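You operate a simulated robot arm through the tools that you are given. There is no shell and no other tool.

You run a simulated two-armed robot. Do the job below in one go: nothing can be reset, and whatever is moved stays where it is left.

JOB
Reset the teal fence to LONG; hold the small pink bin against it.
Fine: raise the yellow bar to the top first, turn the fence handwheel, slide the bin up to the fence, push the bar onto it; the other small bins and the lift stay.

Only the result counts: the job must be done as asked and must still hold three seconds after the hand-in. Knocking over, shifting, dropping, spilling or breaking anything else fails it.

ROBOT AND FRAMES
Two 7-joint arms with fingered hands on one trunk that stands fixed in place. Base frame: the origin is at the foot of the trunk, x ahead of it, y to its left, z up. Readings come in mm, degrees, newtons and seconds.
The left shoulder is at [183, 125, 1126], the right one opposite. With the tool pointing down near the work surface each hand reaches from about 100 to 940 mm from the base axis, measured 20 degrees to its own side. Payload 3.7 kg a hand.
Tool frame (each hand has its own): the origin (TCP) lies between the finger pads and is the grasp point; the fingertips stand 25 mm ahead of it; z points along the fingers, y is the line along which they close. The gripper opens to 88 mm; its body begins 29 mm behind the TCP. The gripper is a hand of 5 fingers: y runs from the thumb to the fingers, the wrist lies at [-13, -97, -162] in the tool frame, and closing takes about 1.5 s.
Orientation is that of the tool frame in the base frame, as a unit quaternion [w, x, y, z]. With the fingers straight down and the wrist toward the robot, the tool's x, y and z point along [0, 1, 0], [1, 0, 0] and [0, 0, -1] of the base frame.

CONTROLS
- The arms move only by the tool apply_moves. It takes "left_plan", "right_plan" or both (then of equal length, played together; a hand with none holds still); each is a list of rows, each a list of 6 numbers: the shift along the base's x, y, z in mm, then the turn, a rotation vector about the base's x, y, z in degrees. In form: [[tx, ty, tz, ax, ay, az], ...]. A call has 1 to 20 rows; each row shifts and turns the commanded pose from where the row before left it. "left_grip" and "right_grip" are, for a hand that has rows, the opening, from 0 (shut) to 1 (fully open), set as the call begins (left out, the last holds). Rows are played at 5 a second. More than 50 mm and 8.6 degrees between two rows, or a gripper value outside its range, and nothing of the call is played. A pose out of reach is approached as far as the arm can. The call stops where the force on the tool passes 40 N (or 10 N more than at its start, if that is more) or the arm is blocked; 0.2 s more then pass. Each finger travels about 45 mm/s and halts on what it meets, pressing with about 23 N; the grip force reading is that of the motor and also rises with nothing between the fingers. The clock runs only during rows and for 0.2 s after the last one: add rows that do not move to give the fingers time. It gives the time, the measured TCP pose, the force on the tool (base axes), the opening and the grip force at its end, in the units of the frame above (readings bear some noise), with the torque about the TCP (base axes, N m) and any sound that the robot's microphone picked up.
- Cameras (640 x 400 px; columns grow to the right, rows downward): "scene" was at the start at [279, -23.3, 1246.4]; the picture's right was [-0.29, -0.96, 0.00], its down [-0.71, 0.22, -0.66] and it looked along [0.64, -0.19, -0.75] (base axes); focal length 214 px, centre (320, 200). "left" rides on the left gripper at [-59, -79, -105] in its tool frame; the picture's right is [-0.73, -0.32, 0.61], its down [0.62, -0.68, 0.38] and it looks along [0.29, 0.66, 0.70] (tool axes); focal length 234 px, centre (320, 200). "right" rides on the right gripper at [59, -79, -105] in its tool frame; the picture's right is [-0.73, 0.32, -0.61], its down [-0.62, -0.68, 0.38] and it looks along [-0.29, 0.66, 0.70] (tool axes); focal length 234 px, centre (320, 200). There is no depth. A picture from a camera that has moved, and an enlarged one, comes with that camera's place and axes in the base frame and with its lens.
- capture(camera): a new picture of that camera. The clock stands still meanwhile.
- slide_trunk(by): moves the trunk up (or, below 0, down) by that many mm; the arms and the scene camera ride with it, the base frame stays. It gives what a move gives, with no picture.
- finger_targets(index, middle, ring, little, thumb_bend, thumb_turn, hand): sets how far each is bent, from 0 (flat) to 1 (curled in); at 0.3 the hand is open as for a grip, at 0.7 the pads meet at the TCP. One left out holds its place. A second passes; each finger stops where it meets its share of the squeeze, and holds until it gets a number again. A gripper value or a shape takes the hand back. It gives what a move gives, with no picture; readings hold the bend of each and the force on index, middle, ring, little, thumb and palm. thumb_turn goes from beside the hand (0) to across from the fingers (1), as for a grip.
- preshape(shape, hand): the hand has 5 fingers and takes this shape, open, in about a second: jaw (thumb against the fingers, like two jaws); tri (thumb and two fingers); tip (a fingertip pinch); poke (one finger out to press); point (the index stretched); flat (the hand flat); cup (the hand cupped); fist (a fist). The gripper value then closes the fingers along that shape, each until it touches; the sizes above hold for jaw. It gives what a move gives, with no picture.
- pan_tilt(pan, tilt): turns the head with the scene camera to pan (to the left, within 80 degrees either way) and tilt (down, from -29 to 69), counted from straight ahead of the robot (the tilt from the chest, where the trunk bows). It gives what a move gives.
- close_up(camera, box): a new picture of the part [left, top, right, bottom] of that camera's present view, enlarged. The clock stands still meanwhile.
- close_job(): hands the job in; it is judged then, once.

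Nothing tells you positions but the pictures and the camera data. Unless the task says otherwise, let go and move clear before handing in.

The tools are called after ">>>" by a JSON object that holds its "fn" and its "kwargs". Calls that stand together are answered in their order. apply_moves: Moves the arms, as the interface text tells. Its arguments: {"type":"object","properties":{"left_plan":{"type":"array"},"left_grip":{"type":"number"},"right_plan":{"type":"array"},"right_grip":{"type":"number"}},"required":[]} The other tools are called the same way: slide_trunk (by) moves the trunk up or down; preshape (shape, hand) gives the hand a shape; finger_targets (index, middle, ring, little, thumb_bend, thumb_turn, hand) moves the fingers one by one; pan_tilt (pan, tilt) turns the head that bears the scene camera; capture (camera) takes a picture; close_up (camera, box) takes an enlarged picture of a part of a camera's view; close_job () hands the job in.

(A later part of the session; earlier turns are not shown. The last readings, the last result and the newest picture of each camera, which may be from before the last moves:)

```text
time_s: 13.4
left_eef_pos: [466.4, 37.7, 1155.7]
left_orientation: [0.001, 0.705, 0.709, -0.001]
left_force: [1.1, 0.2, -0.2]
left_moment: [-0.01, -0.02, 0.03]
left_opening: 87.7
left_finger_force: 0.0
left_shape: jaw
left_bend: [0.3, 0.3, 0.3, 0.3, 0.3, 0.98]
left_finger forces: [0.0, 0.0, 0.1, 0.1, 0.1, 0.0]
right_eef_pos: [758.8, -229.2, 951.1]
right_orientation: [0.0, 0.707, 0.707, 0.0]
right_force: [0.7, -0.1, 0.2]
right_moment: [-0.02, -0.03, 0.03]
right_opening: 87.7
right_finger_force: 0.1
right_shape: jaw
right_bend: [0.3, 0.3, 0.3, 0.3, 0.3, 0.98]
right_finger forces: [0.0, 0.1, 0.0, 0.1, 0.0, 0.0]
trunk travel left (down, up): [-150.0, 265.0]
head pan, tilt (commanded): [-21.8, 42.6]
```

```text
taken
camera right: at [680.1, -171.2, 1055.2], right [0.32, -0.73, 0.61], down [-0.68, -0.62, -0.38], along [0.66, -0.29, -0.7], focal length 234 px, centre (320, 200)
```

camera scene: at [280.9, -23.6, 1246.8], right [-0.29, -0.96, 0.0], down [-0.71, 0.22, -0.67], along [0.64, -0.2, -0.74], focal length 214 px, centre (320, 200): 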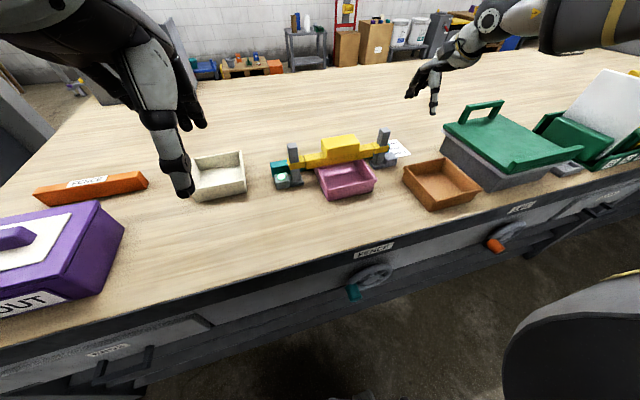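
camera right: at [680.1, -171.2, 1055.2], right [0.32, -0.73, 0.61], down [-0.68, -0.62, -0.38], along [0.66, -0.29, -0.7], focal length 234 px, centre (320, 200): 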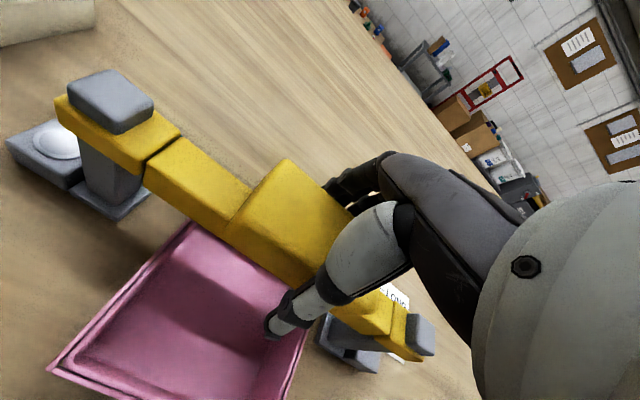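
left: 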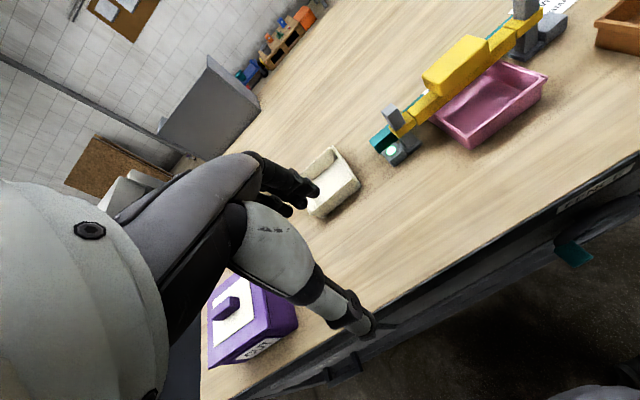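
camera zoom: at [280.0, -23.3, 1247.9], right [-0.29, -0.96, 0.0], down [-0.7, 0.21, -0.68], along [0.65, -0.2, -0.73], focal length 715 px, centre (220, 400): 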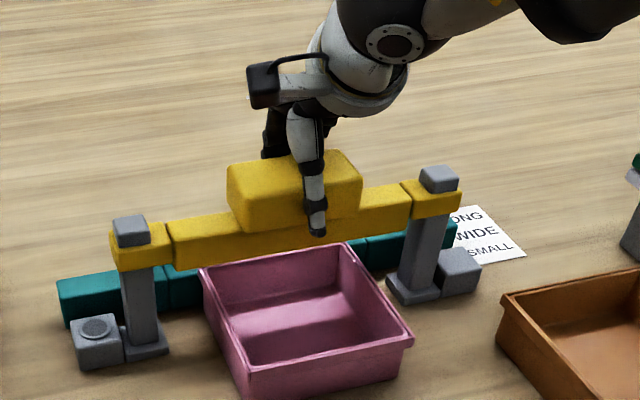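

The bar stays up on its own. I'll lift the right hand clear, bring it back, and turn the head to look straight at the fence handwheel.

>>> {"fn": "apply_moves", "kwargs": {"right_plan": [[0, 0, 30, 0, 0, 0], [0, 0, 35, 0, 0, 0], [0, 0, 35, 0, 0, 0], [-40, -20, 15, 0, 0, 0], [-40, -20, 10, 0, 0, 0], [-40, -20, 0, 0, 0, 0], [-40, -20, 0, 0, 0, 0], [-40, -25, 0, 0, 0, 0], [-40, -25, 0, 0, 0, 0], [-40, -25, 0, 0, 0, 0]]}}

>>> {"fn": "pan_tilt", "kwargs": {"pan": -42, "tilt": 64}}

>>> {"fn": "capture", "kwargs": {"camera": "scene"}}

>>> {"fn": "capture", "kwargs": {"camera": "right"}}

>>> {"fn": "capture", "kwargs": {"camera": "left"}}

```text
time_s: 15.6
left_eef_pos: [465.2, 38.2, 1156.5]
left_orientation: [0.001, 0.705, 0.71, 0.0]
left_force: [0.1, -0.8, 0.0]
left_moment: [0.0, -0.01, 0.0]
left_opening: 87.5
left_finger_force: 0.1
left_shape: jaw
left_bend: [0.3, 0.3, 0.3, 0.3, 0.3, 0.98]
left_finger forces: [0.0, 0.0, 0.0, 0.1, 0.0, 0.0]
right_eef_pos: [475.0, -383.9, 1076.6]
right_orientation: [0.0, 0.707, 0.708, 0.0]
right_force: [0.3, -0.8, 0.7]
right_moment: [0.0, 0.01, 0.01]
right_opening: 87.7
right_finger_force: 0.1
right_shape: jaw
right_bend: [0.3, 0.3, 0.3, 0.3, 0.3, 0.98]
right_finger forces: [0.0, 0.0, 0.0, 0.1, 0.0, 0.0]
trunk travel left (down, up): [-150.0, 265.0]
head pan, tilt (commanded): [-21.8, 42.6]
```

```text
time_s: 16.4
left_eef_pos: [465.3, 37.9, 1153.6]
left_orientation: [0.002, 0.706, 0.708, 0.0]
left_force: [0.6, 0.3, -0.8]
left_moment: [-0.01, 0.01, 0.0]
left_opening: 87.5
left_finger_force: 0.1
left_shape: jaw
left_bend: [0.3, 0.3, 0.3, 0.3, 0.3, 0.98]
left_finger forces: [0.1, 0.0, 0.0, 0.1, 0.0, 0.1]
right_eef_pos: [476.7, -383.8, 1077.2]
right_orientation: [0.0, 0.707, 0.707, 0.0]
right_force: [1.2, 0.1, -0.5]
right_moment: [-0.04, 0.0, 0.0]
right_opening: 87.7
right_finger_force: 0.2
right_shape: jaw
right_bend: [0.3, 0.3, 0.3, 0.3, 0.3, 0.98]
right_finger forces: [0.0, 0.1, 0.1, 0.0, 0.1, 0.0]
trunk travel left (down, up): [-150.0, 265.0]
head pan, tilt (commanded): [-42.0, 64.0]
```

```text
taken
camera scene: at [278.2, -23.2, 1245.4], right [-0.29, -0.96, 0.0], down [-0.72, 0.22, -0.65], along [0.63, -0.19, -0.76], focal length 214 px, centre (320, 200)
```

scene: 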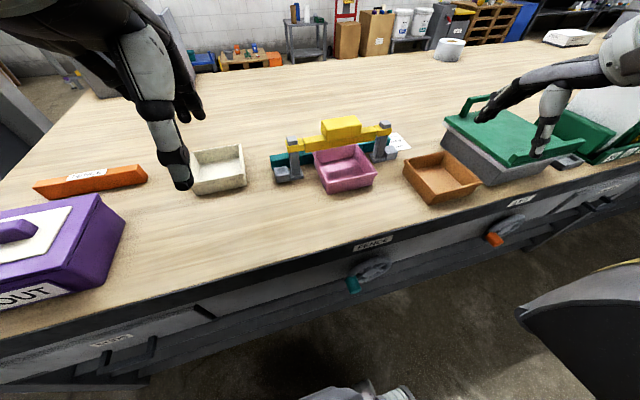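

```text
taken
camera right: at [397.4, -324.9, 1180.5], right [0.32, -0.73, 0.61], down [-0.68, -0.62, -0.38], along [0.66, -0.29, -0.7], focal length 234 px, centre (320, 200)
```

right: 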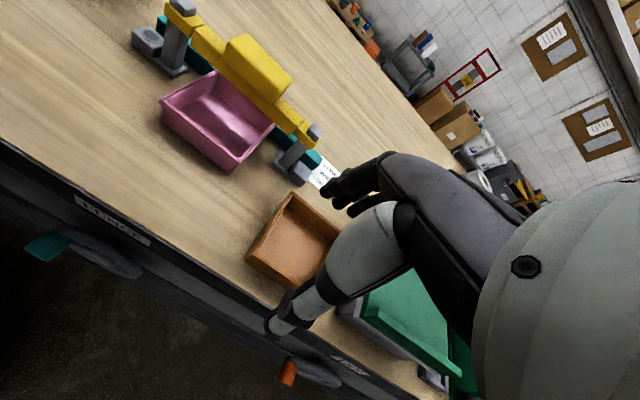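

```text
taken
camera left: at [386.5, -22.4, 1258.7], right [-0.32, -0.73, -0.61], down [-0.68, 0.62, -0.39], along [0.66, 0.29, -0.69], focal length 234 px, centre (320, 200)
```

left: 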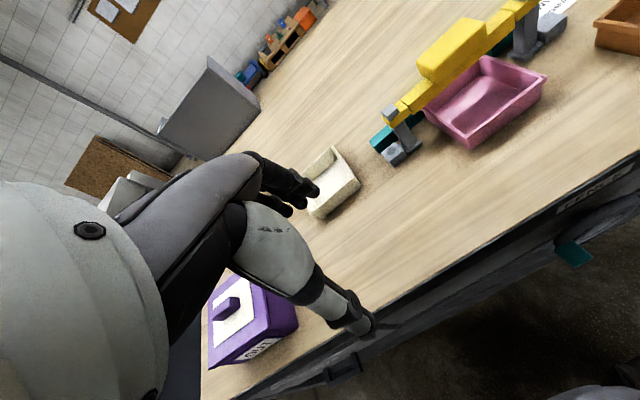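

The head hasn't turned yet, as the clock stood still. I'll let a moment pass and look again.

>>> {"fn": "apply_moves", "kwargs": {"right_plan": [[0, 0, 0, 0, 0, 0], [0, 0, 0, 0, 0, 0], [0, 0, 0, 0, 0, 0]]}}

>>> {"fn": "capture", "kwargs": {"camera": "scene"}}

```text
time_s: 17.2
left_eef_pos: [465.7, 37.0, 1152.8]
left_orientation: [0.001, 0.706, 0.708, -0.001]
left_force: [0.0, 0.4, -0.1]
left_moment: [0.04, -0.01, 0.0]
left_opening: 87.9
left_finger_force: 0.0
left_shape: jaw
left_bend: [0.3, 0.3, 0.3, 0.3, 0.3, 0.98]
left_finger forces: [0.0, 0.1, 0.0, 0.1, 0.0, 0.1]
right_eef_pos: [476.5, -382.9, 1076.6]
right_orientation: [0.0, 0.707, 0.707, 0.0]
right_force: [-0.1, 0.3, -0.4]
right_moment: [-0.03, 0.02, 0.01]
right_opening: 87.7
right_finger_force: 0.0
right_shape: jaw
right_bend: [0.3, 0.3, 0.3, 0.3, 0.3, 0.98]
right_finger forces: [0.0, 0.0, 0.0, 0.0, 0.0, 0.1]
trunk travel left (down, up): [-150.0, 265.0]
head pan, tilt (commanded): [-42.0, 64.0]
```

```text
taken
camera scene: at [278.3, -23.4, 1245.4], right [-0.3, -0.96, 0.0], down [-0.72, 0.22, -0.66], along [0.63, -0.19, -0.76], focal length 214 px, centre (320, 200)
```

scene: 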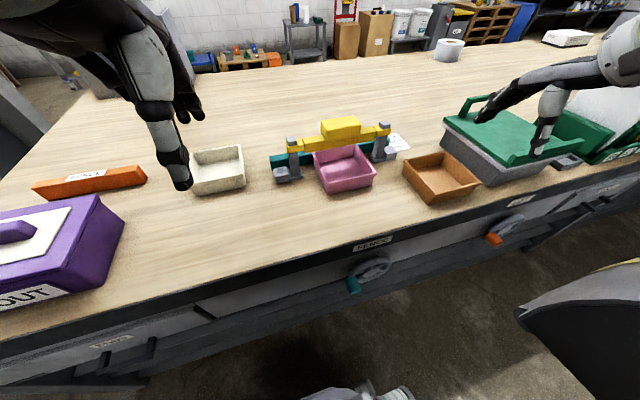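

The head doesn't respond to that command. I'll try a smaller turn once.

>>> {"fn": "pan_tilt", "kwargs": {"pan": -30, "tilt": 55}}

>>> {"fn": "close_up", "kwargs": {"camera": "scene", "box": [310, 220, 430, 310]}}

>>> {"fn": "close_up", "kwargs": {"camera": "left", "box": [520, 130, 640, 290]}}

>>> {"fn": "close_up", "kwargs": {"camera": "right", "box": [0, 170, 170, 300]}}

```text
time_s: 18.0
left_eef_pos: [466.7, 37.7, 1154.0]
left_orientation: [0.0, 0.706, 0.708, -0.001]
left_force: [0.4, -0.3, 0.9]
left_moment: [-0.01, -0.01, 0.02]
left_opening: 87.6
left_finger_force: 0.0
left_shape: jaw
left_bend: [0.3, 0.3, 0.3, 0.3, 0.3, 0.98]
left_finger forces: [0.1, 0.1, 0.0, 0.0, 0.0, 0.1]
right_eef_pos: [475.8, -383.4, 1075.5]
right_orientation: [0.0, 0.707, 0.707, -0.001]
right_force: [0.0, 0.8, -0.4]
right_moment: [0.01, -0.01, -0.01]
right_opening: 87.5
right_finger_force: 0.0
right_shape: jaw
right_bend: [0.3, 0.3, 0.3, 0.3, 0.3, 0.98]
right_finger forces: [0.1, 0.0, 0.0, 0.0, 0.0, 0.0]
trunk travel left (down, up): [-150.0, 265.0]
head pan, tilt (commanded): [-30.0, 55.0]
```

```text
4.44 times, centred on (370, 265) of scene
camera zoom: at [278.4, -23.5, 1245.5], right [-0.3, -0.95, 0.0], down [-0.72, 0.22, -0.66], along [0.63, -0.2, -0.75], focal length 953 px, centre (98, -89)
```

zoom: 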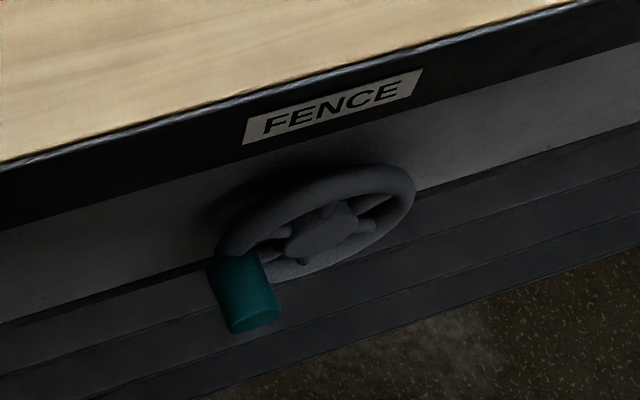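

```text
2.50 times, centred on (580, 210) of left
camera zoom: at [387.7, -22.6, 1258.7], right [-0.32, -0.73, -0.61], down [-0.68, 0.62, -0.38], along [0.66, 0.29, -0.7], focal length 585 px, centre (-330, 175)
```

zoom: 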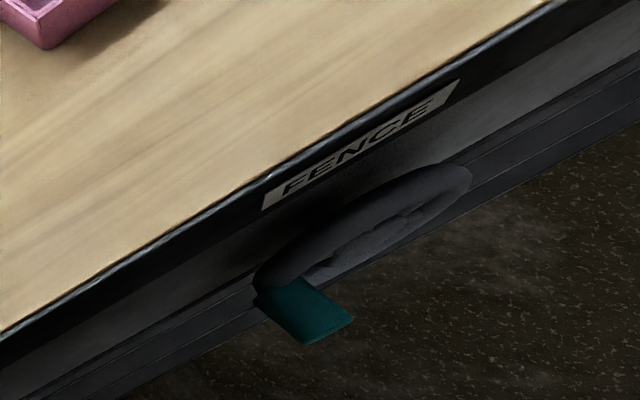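

```text
3.08 times, centred on (85, 235) of right
camera zoom: at [397.3, -325.1, 1180.2], right [0.32, -0.73, 0.61], down [-0.68, -0.62, -0.38], along [0.66, -0.29, -0.7], focal length 720 px, centre (1043, 92)
```

zoom: 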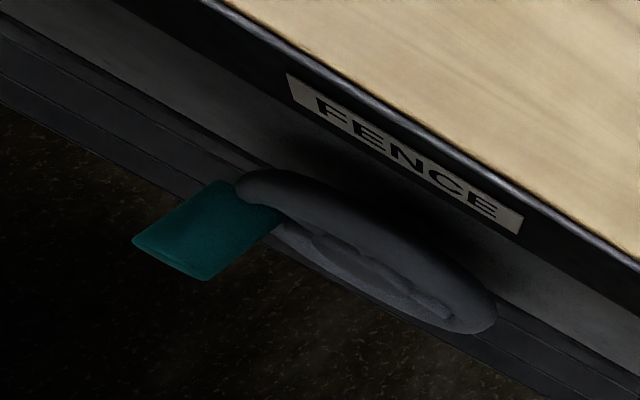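

The scene head seems stuck in place, but three views agree: the teal handle runs along x from about 471 to 435 at y≈−171, z≈657, on the left of a wheel centred near [478, −228, 657]. I'll reorient the right hand by yawing 90° and then pitching the fingers forward, so it can grip the handle from the front.

>>> {"fn": "apply_moves", "kwargs": {"right_plan": [[0, 0, 0, 0, 0, 8.2], [0, 0, 0, 0, 0, 8.2], [0, 0, 0, 0, 0, 8.2], [0, 0, 0, 0, 0, 8.2], [0, 0, 0, 0, 0, 8.2], [0, 0, 0, 0, 0, 8.2], [0, 0, 0, 0, 0, 8.2], [0, 0, 0, 0, 0, 8.2], [0, 0, 0, 0, 0, 8.2], [0, 0, 0, 0, 0, 8.2], [0, 0, 0, 0, 0, 8.0]]}}

>>> {"fn": "capture", "kwargs": {"camera": "right"}}

>>> {"fn": "capture", "kwargs": {"camera": "scene"}}

```text
time_s: 20.4
left_eef_pos: [472.4, 38.3, 1161.7]
left_orientation: [0.004, 0.695, 0.719, -0.011]
left_force: [0.6, 0.1, -0.1]
left_moment: [0.01, 0.02, 0.02]
left_opening: 87.8
left_finger_force: 0.0
left_shape: jaw
left_bend: [0.3, 0.3, 0.3, 0.3, 0.3, 0.98]
left_finger forces: [0.0, 0.0, 0.0, 0.1, 0.0, 0.0]
right_eef_pos: [477.8, -384.6, 1076.7]
right_orientation: [0.0, 0.599, 0.801, 0.0]
right_force: [0.1, 0.1, -0.1]
right_moment: [0.0, -0.03, 0.01]
right_opening: 88.0
right_finger_force: 0.1
right_shape: jaw
right_bend: [0.3, 0.3, 0.3, 0.3, 0.3, 0.98]
right_finger forces: [0.1, 0.1, 0.0, 0.1, 0.0, 0.1]
right hand out of reach, approached as far as the arm can: row 3, 4, 5, 6, 7, 8, 9, 10, 11
trunk travel left (down, up): [-150.0, 265.0]
head pan, tilt (commanded): [-30.0, 55.0]
```

```text
taken
camera right: at [385.4, -350.4, 1180.3], right [0.51, -0.6, 0.61], down [-0.48, -0.79, -0.38], along [0.71, -0.09, -0.7], focal length 234 px, centre (320, 200)
```

right: 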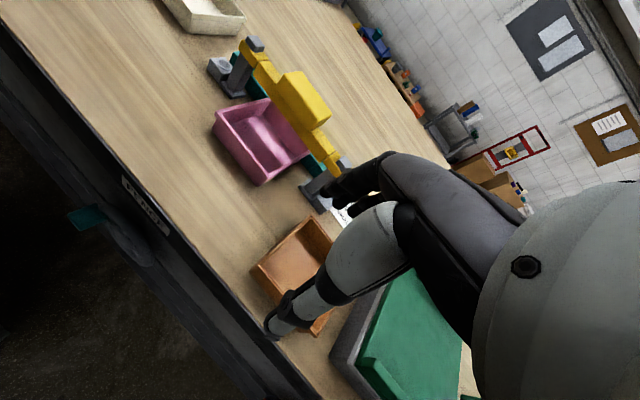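

```text
taken
camera scene: at [270.7, -38.8, 1244.8], right [-0.5, -0.87, 0.0], down [-0.66, 0.38, -0.65], along [0.56, -0.32, -0.76], focal length 214 px, centre (320, 200)
```

scene: 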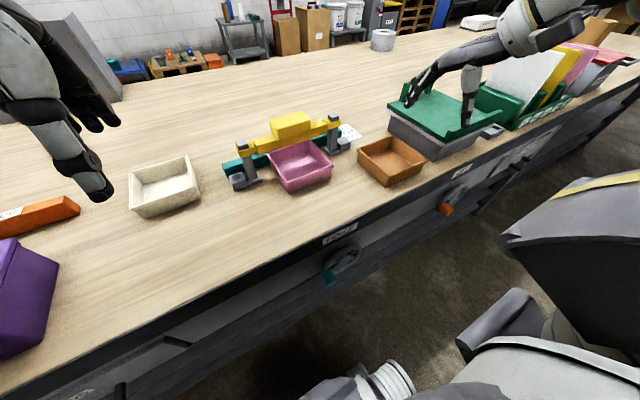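

The yaw stopped after 16° because the arm can't turn further there. I'll check whether the commanded pose was clamped, then try the other yaw direction lower down in front of the bench.

>>> {"fn": "apply_moves", "kwargs": {"right_plan": [[0, 0, 0, 0, 0, 0]]}}

>>> {"fn": "apply_moves", "kwargs": {"right_plan": [[0, 0, 0, 0, 0, -8.2], [0, 0, 0, 0, 0, -8.2]]}}

```text
time_s: 20.8
left_eef_pos: [471.7, 38.1, 1160.1]
left_orientation: [0.004, 0.695, 0.719, -0.011]
left_force: [0.6, -0.1, 0.2]
left_moment: [0.01, 0.0, 0.0]
left_opening: 87.9
left_finger_force: 0.1
left_shape: jaw
left_bend: [0.3, 0.3, 0.3, 0.3, 0.3, 0.98]
left_finger forces: [0.0, 0.1, 0.1, 0.0, 0.0, 0.0]
right_eef_pos: [477.6, -383.9, 1076.9]
right_orientation: [0.0, 0.599, 0.801, 0.0]
right_force: [0.3, 1.0, -0.1]
right_moment: [-0.03, 0.01, 0.01]
right_opening: 88.0
right_finger_force: 0.1
right_shape: jaw
right_bend: [0.3, 0.3, 0.3, 0.3, 0.3, 0.98]
right_finger forces: [0.0, 0.0, 0.0, 0.0, 0.1, 0.0]
trunk travel left (down, up): [-150.0, 265.0]
head pan, tilt (commanded): [-30.0, 55.0]
```

```text
time_s: 21.4
left_eef_pos: [468.1, 39.6, 1158.1]
left_orientation: [0.007, 0.7, 0.714, -0.006]
left_force: [0.2, -0.1, 1.0]
left_moment: [-0.03, 0.02, -0.02]
left_opening: 88.2
left_finger_force: 0.1
left_shape: jaw
left_bend: [0.3, 0.3, 0.3, 0.3, 0.3, 0.98]
left_finger forces: [0.0, 0.1, 0.0, 0.0, 0.1, 0.0]
right_eef_pos: [480.4, -384.6, 1076.2]
right_orientation: [0.0, 0.708, 0.706, 0.0]
right_force: [-0.3, 0.8, -0.8]
right_moment: [-0.02, 0.01, -0.01]
right_opening: 87.8
right_finger_force: 0.2
right_shape: jaw
right_bend: [0.3, 0.3, 0.3, 0.3, 0.3, 0.98]
right_finger forces: [0.0, 0.1, 0.1, 0.0, 0.0, 0.1]
trunk travel left (down, up): [-150.0, 265.0]
head pan, tilt (commanded): [-30.0, 55.0]
```

The commanded pose clamps to what is reachable. I'll now try yawing the other way.

>>> {"fn": "apply_moves", "kwargs": {"right_plan": [[-5, 0, -10, 0, 0, -8.2], [-5, 0, -10, 0, 0, -8.2], [-5, 0, -10, 0, 0, -8.2], [-5, 0, -10, 0, 0, -8.2], [-5, 0, -10, 0, 0, -8.2], [-5, 0, -10, 0, 0, -8.2], [-5, 0, -10, 0, 0, -8.2], [-5, 0, -10, 0, 0, -8.2], [-5, 0, -10, 0, 0, -8.2], [-5, 0, -10, 0, 0, -8.2], [0, 0, 0, 0, 0, -8.0]]}}

>>> {"fn": "capture", "kwargs": {"camera": "right"}}

>>> {"fn": "capture", "kwargs": {"camera": "scene"}}

```text
time_s: 23.8
left_eef_pos: [469.3, 40.9, 1156.6]
left_orientation: [0.004, 0.7, 0.714, -0.006]
left_force: [-0.1, 0.7, 0.0]
left_moment: [-0.02, 0.05, -0.01]
left_opening: 87.9
left_finger_force: 0.0
left_shape: jaw
left_bend: [0.3, 0.3, 0.3, 0.3, 0.3, 0.98]
left_finger forces: [0.1, 0.0, 0.0, 0.0, 0.1, 0.1]
right_eef_pos: [449.0, -399.0, 981.7]
right_orientation: [0.0, 1.0, -0.001, 0.001]
right_force: [0.2, 0.5, -0.1]
right_moment: [-0.01, 0.03, -0.01]
right_opening: 87.9
right_finger_force: 0.1
right_shape: jaw
right_bend: [0.3, 0.3, 0.3, 0.3, 0.3, 0.98]
right_finger forces: [0.1, 0.0, 0.0, 0.1, 0.0, 0.1]
right hand out of reach, approached as far as the arm can: row 4, 5, 6, 8
trunk travel left (down, up): [-150.0, 265.0]
head pan, tilt (commanded): [-30.0, 55.0]
```

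```text
taken
camera right: at [507.5, -320.1, 1085.5], right [-0.73, -0.32, 0.61], down [-0.62, 0.68, -0.38], along [-0.29, -0.66, -0.7], focal length 234 px, centre (320, 200)
```

right: 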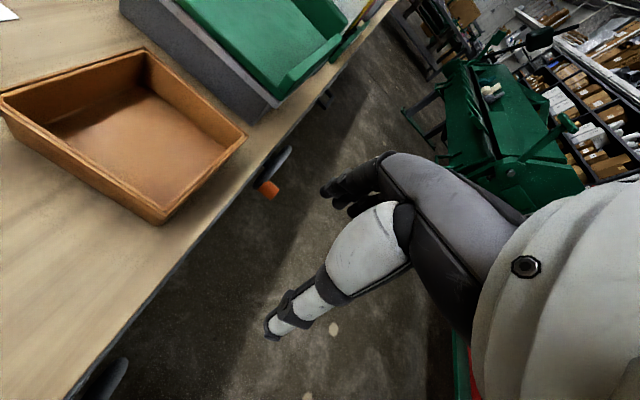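

```text
taken
camera scene: at [275.8, -33.9, 1246.7], right [-0.43, -0.9, 0.0], down [-0.67, 0.32, -0.67], along [0.61, -0.29, -0.74], focal length 214 px, centre (320, 200)
```

scene: 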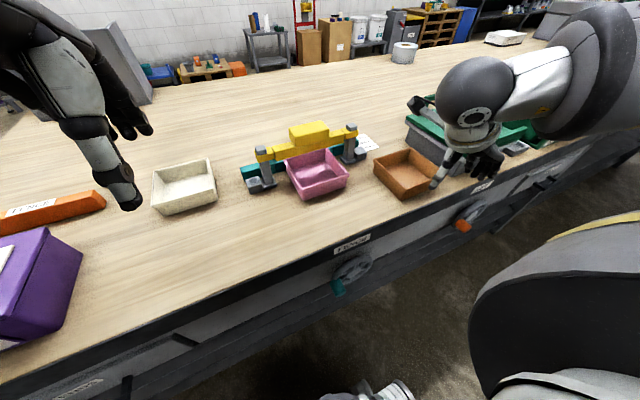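

Yaw −90° works (thumb on the left, fingers on the right). Now I'll move in front of the bench and pitch the fingers forward toward the wheel.

>>> {"fn": "apply_moves", "kwargs": {"right_plan": [[-5, 20, -8, 0, -8, 0], [-5, 20, -8, 0, -8, 0], [-5, 20, -8, 0, -8, 0], [-5, 20, -8, 0, -8, 0], [-5, 20, -8, 0, -8, 0], [-5, 20, -8, 0, -8, 0], [-5, 20, -8, 0, -8, 0], [-5, 20, -8, 0, -4, 0]]}}

>>> {"fn": "capture", "kwargs": {"camera": "right"}}

>>> {"fn": "capture", "kwargs": {"camera": "scene"}}

```text
time_s: 25.6
left_eef_pos: [469.3, 42.6, 1155.1]
left_orientation: [0.002, 0.699, 0.715, -0.005]
left_force: [-0.1, -0.6, 0.3]
left_moment: [-0.02, 0.01, -0.01]
left_opening: 88.0
left_finger_force: 0.0
left_shape: jaw
left_bend: [0.3, 0.3, 0.3, 0.3, 0.3, 0.98]
left_finger forces: [0.0, 0.1, 0.0, 0.0, 0.0, 0.0]
right_eef_pos: [532.3, -269.0, 896.6]
right_orientation: [-0.001, 0.866, 0.0, 0.501]
right_force: [0.6, 0.1, -0.7]
right_moment: [-0.02, 0.02, 0.01]
right_opening: 88.0
right_finger_force: 0.1
right_shape: jaw
right_bend: [0.3, 0.3, 0.3, 0.3, 0.3, 0.98]
right_finger forces: [0.0, 0.0, 0.1, 0.0, 0.0, 0.0]
right hand out of reach, approached as far as the arm can: row 1, 2, 3, 4, 5, 6
trunk travel left (down, up): [-150.0, 265.0]
head pan, tilt (commanded): [-30.0, 55.0]
```

```text
taken
camera right: at [470.7, -190.5, 999.8], right [-0.89, -0.32, -0.33], down [0.02, 0.68, -0.73], along [0.46, -0.66, -0.6], focal length 234 px, centre (320, 200)
```

right: 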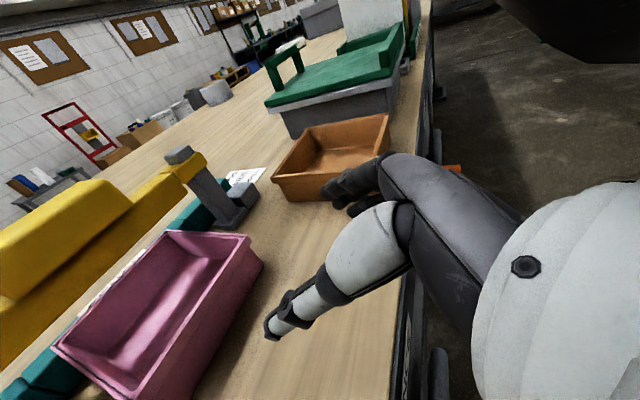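

```text
taken
camera scene: at [276.3, -33.7, 1246.7], right [-0.42, -0.91, 0.0], down [-0.67, 0.31, -0.67], along [0.61, -0.28, -0.74], focal length 214 px, centre (320, 200)
```

scene: 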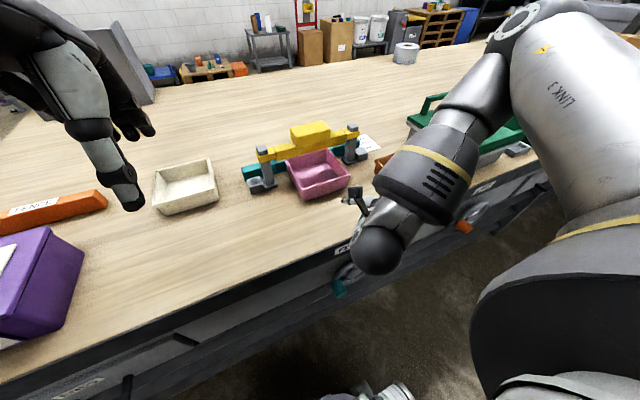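

At this height the arm is too folded to come back closer to the body. Raising the trunk will let the arm hang down more extended toward the low wheel, so I'll lift the trunk.

>>> {"fn": "slide_trunk", "kwargs": {"by": 200}}

>>> {"fn": "capture", "kwargs": {"camera": "scene"}}

```text
time_s: 27.8
left_eef_pos: [466.5, 38.0, 1351.6]
left_orientation: [0.001, 0.706, 0.708, 0.0]
left_force: [-0.3, 0.3, -0.2]
left_moment: [0.03, 0.0, 0.0]
left_opening: 88.1
left_finger_force: 0.1
left_shape: jaw
left_bend: [0.3, 0.3, 0.3, 0.3, 0.3, 0.98]
left_finger forces: [0.0, 0.0, 0.1, 0.0, 0.0, 0.0]
right_eef_pos: [526.9, -270.3, 1130.9]
right_orientation: [0.0, 0.849, 0.0, 0.528]
right_force: [0.1, 0.5, 0.6]
right_moment: [-0.06, 0.04, -0.04]
right_opening: 87.8
right_finger_force: 0.1
right_shape: jaw
right_bend: [0.3, 0.3, 0.3, 0.3, 0.3, 0.98]
right_finger forces: [0.0, 0.1, 0.1, 0.0, 0.0, 0.1]
trunk travel left (down, up): [-350.0, 65.0]
head pan, tilt (commanded): [-30.0, 55.0]
```

```text
taken
camera scene: at [103.6, -36.4, 1449.0], right [-0.5, -0.87, 0.0], down [-0.71, 0.41, -0.57], along [0.5, -0.29, -0.82], focal length 214 px, centre (320, 200)
```

scene: 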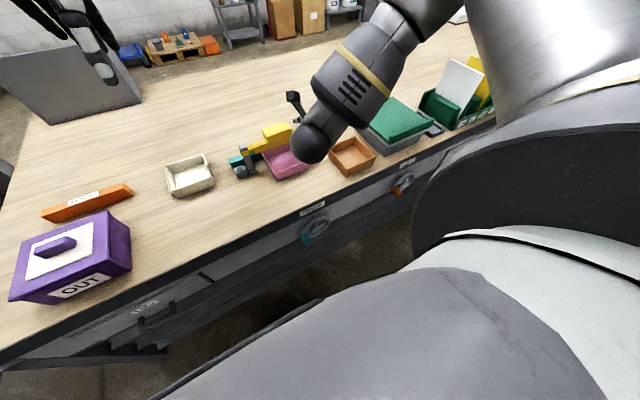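

The trunk rose and leaned back, so the arm has more room now. I'll bring the right hand back in front of the bench edge, then down toward handle height.

>>> {"fn": "apply_moves", "kwargs": {"right_plan": [[-32, 25, -30, 0, 0, 0], [-32, 25, -30, 0, 0, 0], [-32, 25, -30, 0, 0, 0], [-32, 25, -30, 0, 0, 0]]}}

>>> {"fn": "capture", "kwargs": {"camera": "right"}}

>>> {"fn": "capture", "kwargs": {"camera": "scene"}}

```text
refused: row 1 steps farther than a row can; nothing moved
```

```text
taken
camera right: at [459.2, -190.9, 1229.1], right [-0.87, -0.32, -0.38], down [0.07, 0.68, -0.73], along [0.5, -0.66, -0.57], focal length 234 px, centre (320, 200)
```

right: 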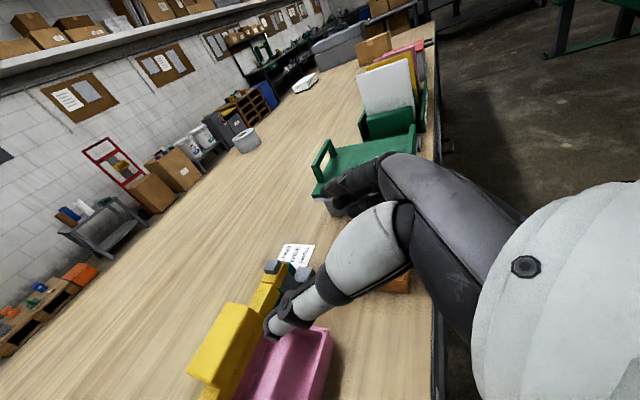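

```text
taken
camera scene: at [103.6, -36.4, 1449.0], right [-0.5, -0.87, 0.0], down [-0.71, 0.41, -0.57], along [0.5, -0.29, -0.82], focal length 214 px, centre (320, 200)
```

scene: 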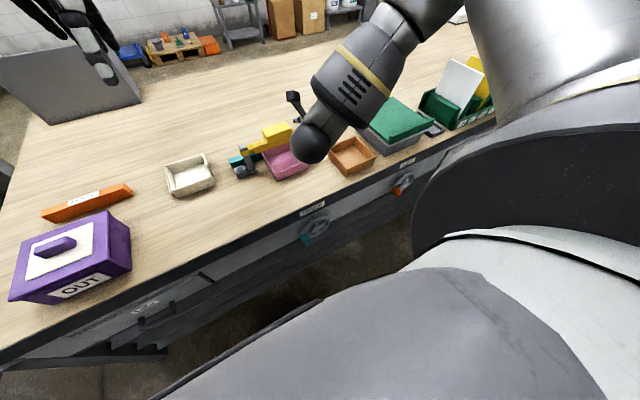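

That step was just over the limit; I'll use shorter steps.

>>> {"fn": "apply_moves", "kwargs": {"right_plan": [[-25, 20, -25, 0, 0, 0], [-25, 20, -25, 0, 0, 0], [-25, 20, -25, 0, 0, 0], [-25, 20, -25, 0, 0, 0], [-25, 20, -25, 0, 0, 0]]}}

>>> {"fn": "capture", "kwargs": {"camera": "scene"}}

```text
time_s: 29.0
left_eef_pos: [465.6, 37.1, 1352.6]
left_orientation: [0.0, 0.706, 0.709, -0.001]
left_force: [-0.3, -1.1, 0.3]
left_moment: [0.04, 0.0, -0.03]
left_opening: 87.5
left_finger_force: 0.1
left_shape: jaw
left_bend: [0.3, 0.3, 0.3, 0.3, 0.3, 0.98]
left_finger forces: [0.0, 0.0, 0.0, 0.0, 0.0, 0.0]
right_eef_pos: [416.0, -270.8, 1126.3]
right_orientation: [-0.002, 0.85, 0.0, 0.527]
right_force: [0.6, 0.4, 0.3]
right_moment: [0.01, -0.03, -0.02]
right_opening: 87.9
right_finger_force: 0.1
right_shape: jaw
right_bend: [0.3, 0.3, 0.3, 0.3, 0.3, 0.98]
right_finger forces: [0.0, 0.0, 0.1, 0.1, 0.0, 0.1]
right hand out of reach, approached as far as the arm can: row 1, 2, 3, 4, 5
trunk travel left (down, up): [-350.0, 65.0]
head pan, tilt (commanded): [-30.0, 55.0]
```

```text
taken
camera scene: at [103.0, -36.4, 1449.2], right [-0.5, -0.87, 0.0], down [-0.71, 0.41, -0.57], along [0.5, -0.29, -0.82], focal length 214 px, centre (320, 200)
```

scene: 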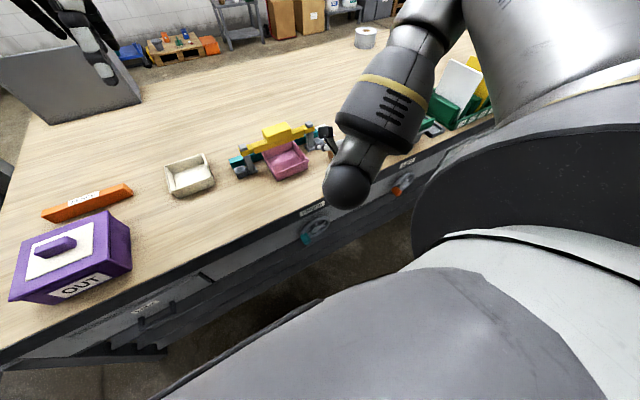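

The forward-pitched yaw −90° pose forces an awkward arm configuration. Rotating the hand another 90° about its finger axis (thumb above, fingers below, wrist above and behind) should suit an arm coming from above, so I'll try that here in free space.

>>> {"fn": "apply_moves", "kwargs": {"right_plan": [[0, 0, 0, 7.35, 0, -3.64], [0, 0, 0, 7.35, 0, -3.64], [0, 0, 0, 7.35, 0, -3.64], [0, 0, 0, 7.35, 0, -3.64], [0, 0, 0, 7.35, 0, -3.64], [0, 0, 0, 7.35, 0, -3.64], [0, 0, 0, 7.35, 0, -3.64], [0, 0, 0, 7.35, 0, -3.64], [0, 0, 0, 7.35, 0, -3.64], [0, 0, 0, 7.35, 0, -3.64], [0, 0, 0, 7.35, 0, -3.64]]}}

>>> {"fn": "capture", "kwargs": {"camera": "scene"}}

>>> {"fn": "capture", "kwargs": {"camera": "right"}}

```text
time_s: 31.4
left_eef_pos: [464.9, 37.2, 1354.0]
left_orientation: [0.001, 0.706, 0.708, -0.001]
left_force: [-0.1, 0.1, -1.3]
left_moment: [0.0, -0.01, -0.02]
left_opening: 88.0
left_finger_force: 0.1
left_shape: jaw
left_bend: [0.3, 0.3, 0.3, 0.3, 0.3, 0.98]
left_finger forces: [0.1, 0.0, 0.1, 0.1, 0.0, 0.1]
right_eef_pos: [416.9, -271.8, 1125.8]
right_orientation: [0.374, -0.599, 0.603, -0.372]
right_force: [0.0, -0.5, 0.6]
right_moment: [-0.01, 0.03, 0.02]
right_opening: 87.9
right_finger_force: 0.1
right_shape: jaw
right_bend: [0.3, 0.3, 0.3, 0.3, 0.3, 0.98]
right_finger forces: [0.0, 0.1, 0.0, 0.0, 0.1, 0.1]
trunk travel left (down, up): [-350.0, 65.0]
head pan, tilt (commanded): [-30.0, 55.0]
```

```text
taken
camera scene: at [102.9, -36.7, 1449.2], right [-0.5, -0.87, 0.0], down [-0.71, 0.41, -0.57], along [0.5, -0.29, -0.82], focal length 214 px, centre (320, 200)
```

scene: 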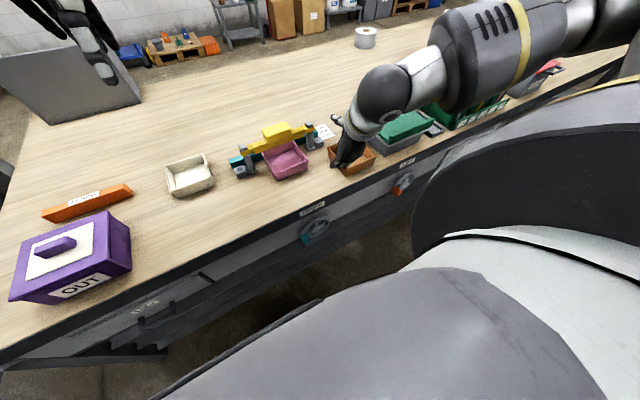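

```text
taken
camera right: at [357.3, -331.3, 1243.2], right [-0.68, 0.73, -0.02], down [0.65, 0.62, 0.44], along [0.33, 0.29, -0.9], focal length 234 px, centre (320, 200)
```

right: 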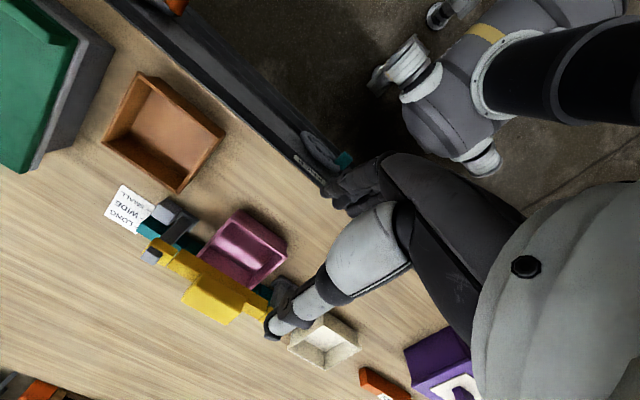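

That orientation is fully reachable. Now I'll pitch the fingers a little flatter and descend in front of the bench edge (x≈395) toward the handle, stopping above it to check.

>>> {"fn": "apply_moves", "kwargs": {"right_plan": [[-4, 10, -30, 0, -8, 0], [-4, 10, -30, 0, -8, 0], [-4, 10, -40, 0, 0, 0], [-4, 10, -40, 0, 0, 0], [-4, 10, -40, 0, 0, 0], [0, 10, -40, 0, 0, 0], [0, 10, -40, 0, 0, 0], [0, 10, -40, 0, 0, 0], [0, 10, -40, 0, 0, 0]]}}

>>> {"fn": "capture", "kwargs": {"camera": "scene"}}

>>> {"fn": "capture", "kwargs": {"camera": "right"}}

```text
time_s: 33.4
left_eef_pos: [466.0, 37.5, 1353.8]
left_orientation: [0.001, 0.706, 0.708, -0.001]
left_force: [0.1, -0.3, 0.8]
left_moment: [0.01, 0.01, 0.0]
left_opening: 87.8
left_finger_force: 0.1
left_shape: jaw
left_bend: [0.3, 0.3, 0.3, 0.3, 0.3, 0.98]
left_finger forces: [0.0, 0.0, 0.1, 0.1, 0.0, 0.0]
right_eef_pos: [474.3, -193.8, 1051.5]
right_orientation: [0.451, -0.542, 0.546, -0.453]
right_force: [0.3, -0.9, 0.5]
right_moment: [-0.01, 0.01, 0.01]
right_opening: 87.9
right_finger_force: 0.0
right_shape: jaw
right_bend: [0.3, 0.3, 0.3, 0.3, 0.3, 0.98]
right_finger forces: [0.0, 0.0, 0.0, 0.1, 0.0, 0.1]
right hand out of reach, approached as far as the arm can: row 2, 3, 4, 5, 6, 7, 8, 9
trunk travel left (down, up): [-350.0, 65.0]
head pan, tilt (commanded): [-30.0, 55.0]
```

```text
taken
camera scene: at [103.3, -36.3, 1449.1], right [-0.5, -0.87, 0.0], down [-0.71, 0.41, -0.57], along [0.5, -0.29, -0.82], focal length 214 px, centre (320, 200)
```

scene: 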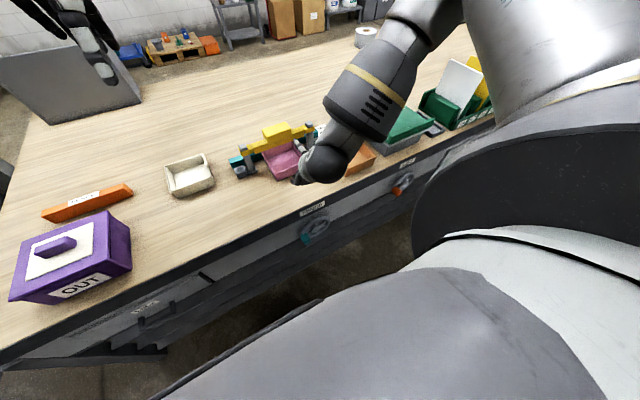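

```text
taken
camera right: at [385.4, -252.7, 1147.2], right [-0.65, 0.73, -0.21], down [0.5, 0.62, 0.6], along [0.57, 0.29, -0.77], focal length 234 px, centre (320, 200)
```

right: 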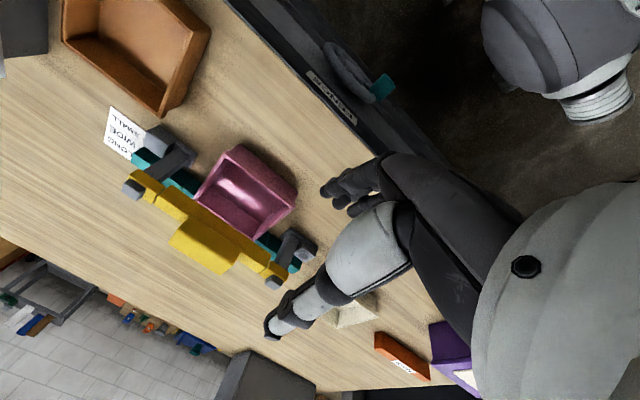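

With the flatter pitch the arm hits a limit. The less-pitched hand was fine, so I'll undo the extra pitch, bring the hand back to x≈400, descend at that angle, and flatten later.

>>> {"fn": "apply_moves", "kwargs": {"right_plan": [[0, 0, 0, 0, 8, 0], [0, 0, 0, 0, 8, 0], [-20, 0, 0, 0, 0, 0], [-20, 0, 0, 0, 0, 0], [-20, 0, 0, 0, 0, 0], [-14, 0, 0, 0, 0, 0], [0, 0, -30, 0, 0, 0], [0, 0, -30, 0, 0, 0], [0, 0, -30, 0, 0, 0]]}}

>>> {"fn": "capture", "kwargs": {"camera": "scene"}}

```text
time_s: 35.4
left_eef_pos: [465.3, 38.5, 1354.2]
left_orientation: [0.001, 0.706, 0.708, -0.001]
left_force: [0.0, -0.8, -0.3]
left_moment: [0.01, 0.03, -0.01]
left_opening: 88.1
left_finger_force: 0.1
left_shape: jaw
left_bend: [0.3, 0.3, 0.3, 0.3, 0.3, 0.98]
left_finger forces: [0.1, 0.0, 0.1, 0.0, 0.1, 0.1]
right_eef_pos: [404.4, -218.0, 998.6]
right_orientation: [0.373, -0.6, 0.602, -0.372]
right_force: [-0.1, 0.7, 0.0]
right_moment: [-0.01, 0.01, -0.01]
right_opening: 87.8
right_finger_force: 0.1
right_shape: jaw
right_bend: [0.3, 0.3, 0.3, 0.3, 0.3, 0.98]
right_finger forces: [0.1, 0.0, 0.0, 0.0, 0.1, 0.0]
right hand out of reach, approached as far as the arm can: row 8, 9
trunk travel left (down, up): [-350.0, 65.0]
head pan, tilt (commanded): [-30.0, 55.0]
```

```text
taken
camera scene: at [103.9, -35.6, 1449.1], right [-0.5, -0.87, 0.0], down [-0.71, 0.41, -0.57], along [0.5, -0.29, -0.82], focal length 214 px, centre (320, 200)
```

scene: 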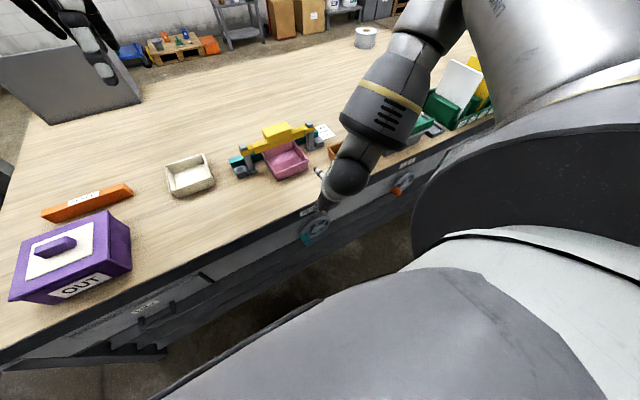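

Still limited at z≈1000 with the trunk high. I'll lower the trunk partway with the hand in front of the bench edge and see how the arm follows.

>>> {"fn": "slide_trunk", "kwargs": {"by": -100}}

>>> {"fn": "capture", "kwargs": {"camera": "scene"}}

>>> {"fn": "capture", "kwargs": {"camera": "right"}}

```text
time_s: 36.7
left_eef_pos: [464.3, 38.3, 1254.0]
left_orientation: [0.002, 0.706, 0.708, 0.0]
left_force: [0.3, 0.3, 0.6]
left_moment: [0.02, -0.01, 0.0]
left_opening: 87.9
left_finger_force: 0.1
left_shape: jaw
left_bend: [0.3, 0.3, 0.3, 0.3, 0.3, 0.98]
left_finger forces: [0.1, 0.0, 0.1, 0.0, 0.1, 0.1]
right_eef_pos: [402.9, -219.4, 901.4]
right_orientation: [0.374, -0.599, 0.602, -0.373]
right_force: [-0.4, 0.0, 0.5]
right_moment: [0.01, -0.06, 0.01]
right_opening: 87.8
right_finger_force: 0.1
right_shape: jaw
right_bend: [0.3, 0.3, 0.3, 0.3, 0.3, 0.98]
right_finger forces: [0.1, 0.0, 0.0, 0.0, 0.0, 0.0]
trunk travel left (down, up): [-250.0, 165.0]
head pan, tilt (commanded): [-30.0, 55.0]
```

```text
taken
camera scene: at [160.9, -36.2, 1346.7], right [-0.5, -0.87, 0.0], down [-0.71, 0.41, -0.57], along [0.5, -0.29, -0.82], focal length 214 px, centre (320, 200)
```

scene: 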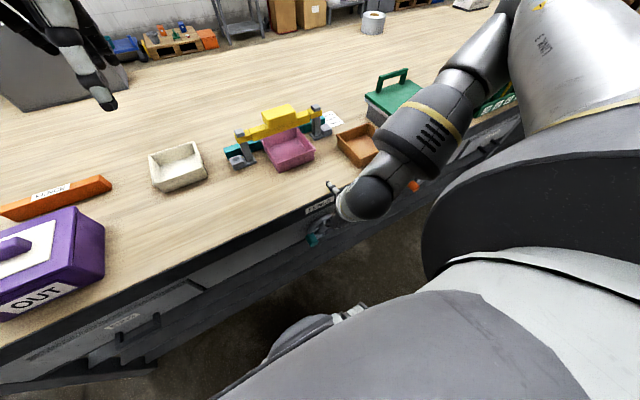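

```text
taken
camera right: at [343.6, -278.6, 1018.1], right [-0.69, 0.73, -0.02], down [0.65, 0.62, 0.44], along [0.34, 0.29, -0.9], focal length 234 px, centre (320, 200)
```

right: 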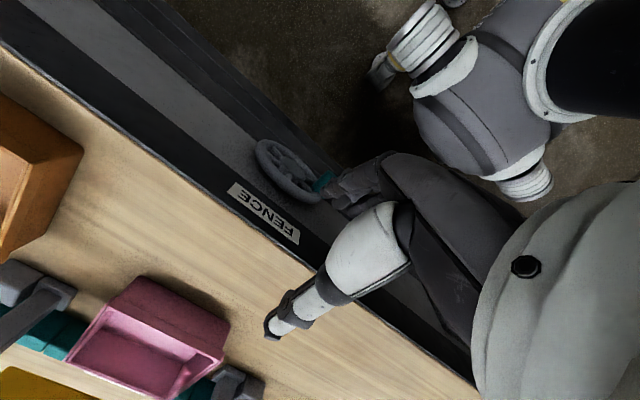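

The arm follows the trunk rigidly, so the trunk can bring the hand down to the handle. I'll shift the hand slightly back, then lower the trunk in steps.

>>> {"fn": "apply_moves", "kwargs": {"right_plan": [[-10, 10, 0, 0, 0, 0], [-8, 15, 0, 0, 0, 0], [0, 15, 0, 0, 0, 0]]}}

>>> {"fn": "slide_trunk", "kwargs": {"by": -100}}

>>> {"fn": "capture", "kwargs": {"camera": "right"}}

>>> {"fn": "capture", "kwargs": {"camera": "scene"}}

```text
time_s: 37.5
left_eef_pos: [466.4, 37.2, 1253.8]
left_orientation: [0.0, 0.706, 0.708, -0.001]
left_force: [-0.3, -0.7, -0.4]
left_moment: [0.0, 0.0, -0.01]
left_opening: 88.0
left_finger_force: 0.0
left_shape: jaw
left_bend: [0.3, 0.3, 0.3, 0.3, 0.3, 0.98]
left_finger forces: [0.1, 0.0, 0.0, 0.0, 0.0, 0.1]
right_eef_pos: [389.5, -182.0, 897.4]
right_orientation: [0.374, -0.599, 0.603, -0.372]
right_force: [0.4, -0.6, -0.3]
right_moment: [0.01, 0.01, -0.01]
right_opening: 87.9
right_finger_force: 0.2
right_shape: jaw
right_bend: [0.3, 0.3, 0.3, 0.3, 0.3, 0.98]
right_finger forces: [0.1, 0.0, 0.0, 0.1, 0.0, 0.1]
right hand out of reach, approached as far as the arm can: row 2
trunk travel left (down, up): [-250.0, 165.0]
head pan, tilt (commanded): [-30.0, 55.0]
```

```text
time_s: 38.8
left_eef_pos: [474.5, 38.5, 1154.7]
left_orientation: [-0.004, 0.693, 0.721, -0.015]
left_force: [-1.0, 1.3, 0.6]
left_moment: [0.02, -0.01, -0.01]
left_opening: 87.8
left_finger_force: 0.0
left_shape: jaw
left_bend: [0.3, 0.3, 0.3, 0.3, 0.3, 0.98]
left_finger forces: [0.0, 0.0, 0.0, 0.0, 0.1, 0.0]
right_eef_pos: [359.5, -179.5, 724.0]
right_orientation: [0.28, -0.648, 0.651, -0.278]
right_force: [0.0, 0.0, 1.1]
right_moment: [0.04, 0.01, 0.02]
right_opening: 88.1
right_finger_force: 0.1
right_shape: jaw
right_bend: [0.3, 0.3, 0.3, 0.3, 0.3, 0.98]
right_finger forces: [0.0, 0.0, 0.0, 0.0, 0.0, 0.0]
trunk travel left (down, up): [-150.0, 265.0]
head pan, tilt (commanded): [-30.0, 55.0]
```

```text
taken
camera right: at [338.0, -239.6, 851.9], right [-0.66, 0.73, 0.19], down [0.75, 0.62, 0.23], along [0.05, 0.29, -0.95], focal length 234 px, centre (320, 200)
```

right: 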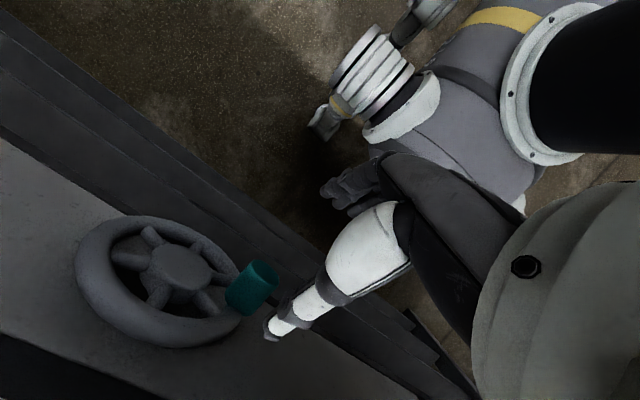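

```text
taken
camera scene: at [269.3, -39.6, 1244.5], right [-0.51, -0.86, 0.0], down [-0.66, 0.39, -0.65], along [0.56, -0.33, -0.76], focal length 214 px, centre (320, 200)
```

scene: 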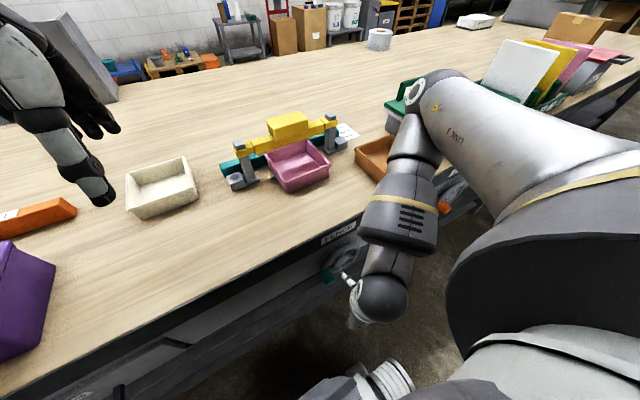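

The right camera now shows the wheel and handle clearly, with the hand just to the robot side. I'll let the arm settle with a null move and read the pose.

>>> {"fn": "apply_moves", "kwargs": {"right_plan": [[0, 0, 0, 0, 0, 0], [0, 0, 0, 0, 0, 0], [0, 0, 0, 0, 0, 0]]}}

>>> {"fn": "capture", "kwargs": {"camera": "right"}}

```text
time_s: 39.6
left_eef_pos: [474.0, 37.4, 1156.0]
left_orientation: [-0.003, 0.694, 0.72, -0.015]
left_force: [-0.1, 0.9, -0.7]
left_moment: [0.0, 0.02, -0.01]
left_opening: 87.9
left_finger_force: 0.0
left_shape: jaw
left_bend: [0.3, 0.3, 0.3, 0.3, 0.3, 0.98]
left_finger forces: [0.0, 0.0, 0.1, 0.0, 0.0, 0.1]
right_eef_pos: [361.8, -180.6, 723.4]
right_orientation: [0.281, -0.648, 0.65, -0.279]
right_force: [-0.3, -0.5, 0.9]
right_moment: [0.02, 0.01, -0.02]
right_opening: 87.8
right_finger_force: 0.1
right_shape: jaw
right_bend: [0.3, 0.3, 0.3, 0.3, 0.3, 0.98]
right_finger forces: [0.1, 0.0, 0.0, 0.0, 0.0, 0.0]
trunk travel left (down, up): [-150.0, 265.0]
head pan, tilt (commanded): [-30.0, 55.0]
```

```text
taken
camera right: at [340.0, -239.5, 852.6], right [-0.66, 0.73, 0.18], down [0.75, 0.62, 0.24], along [0.06, 0.29, -0.95], focal length 234 px, centre (320, 200)
```

right: 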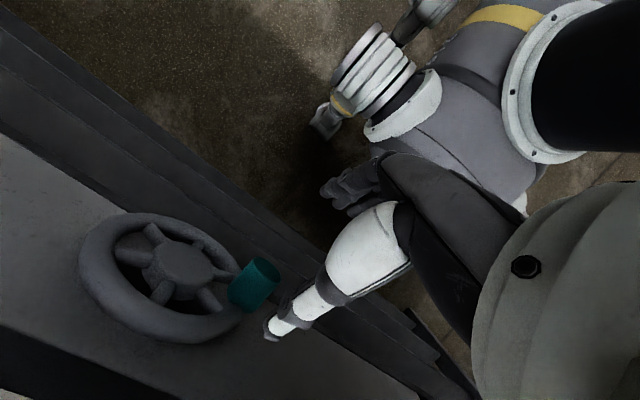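

The hand is stable at about 46° pitch, and the handle sits where I computed (tip ≈ [435, −172, 657], hub ≈ y −236, z 660). I'll now flatten the fingers in small steps and check reach.

>>> {"fn": "apply_moves", "kwargs": {"right_plan": [[0, 2, -10, 0, -8, 0], [0, 2, -10, 0, -8, 0], [0, 2, -10, 0, -8, 0], [0, 2, -10, 0, -8, 0]]}}

>>> {"fn": "capture", "kwargs": {"camera": "right"}}

>>> {"fn": "capture", "kwargs": {"camera": "scene"}}

```text
time_s: 40.6
left_eef_pos: [472.6, 38.3, 1157.7]
left_orientation: [0.001, 0.695, 0.719, -0.013]
left_force: [0.2, 0.1, 0.3]
left_moment: [-0.04, -0.01, 0.0]
left_opening: 88.1
left_finger_force: 0.2
left_shape: jaw
left_bend: [0.3, 0.3, 0.3, 0.3, 0.3, 0.98]
left_finger forces: [0.1, 0.0, 0.0, 0.1, 0.0, 0.1]
right_eef_pos: [458.0, -142.5, 789.5]
right_orientation: [0.398, -0.578, 0.582, -0.411]
right_force: [0.1, 0.2, 0.1]
right_moment: [-0.02, 0.0, 0.0]
right_opening: 87.9
right_finger_force: 0.0
right_shape: jaw
right_bend: [0.3, 0.3, 0.3, 0.3, 0.3, 0.98]
right_finger forces: [0.0, 0.0, 0.0, 0.1, 0.0, 0.1]
right hand out of reach, approached as far as the arm can: row 1, 2, 3, 4
trunk travel left (down, up): [-150.0, 265.0]
head pan, tilt (commanded): [-30.0, 55.0]
```

```text
taken
camera right: at [386.4, -199.2, 899.2], right [-0.67, 0.74, -0.1], down [0.61, 0.62, 0.5], along [0.43, 0.27, -0.86], focal length 234 px, centre (320, 200)
```

right: 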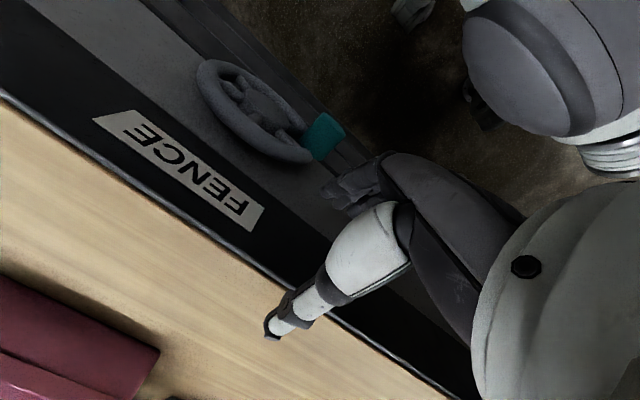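

```text
taken
camera scene: at [271.0, -38.8, 1244.7], right [-0.5, -0.87, 0.0], down [-0.66, 0.38, -0.65], along [0.56, -0.32, -0.76], focal length 214 px, centre (320, 200)
```

scene: 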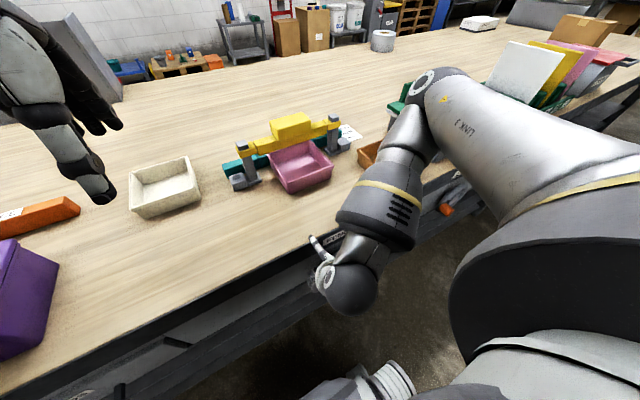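

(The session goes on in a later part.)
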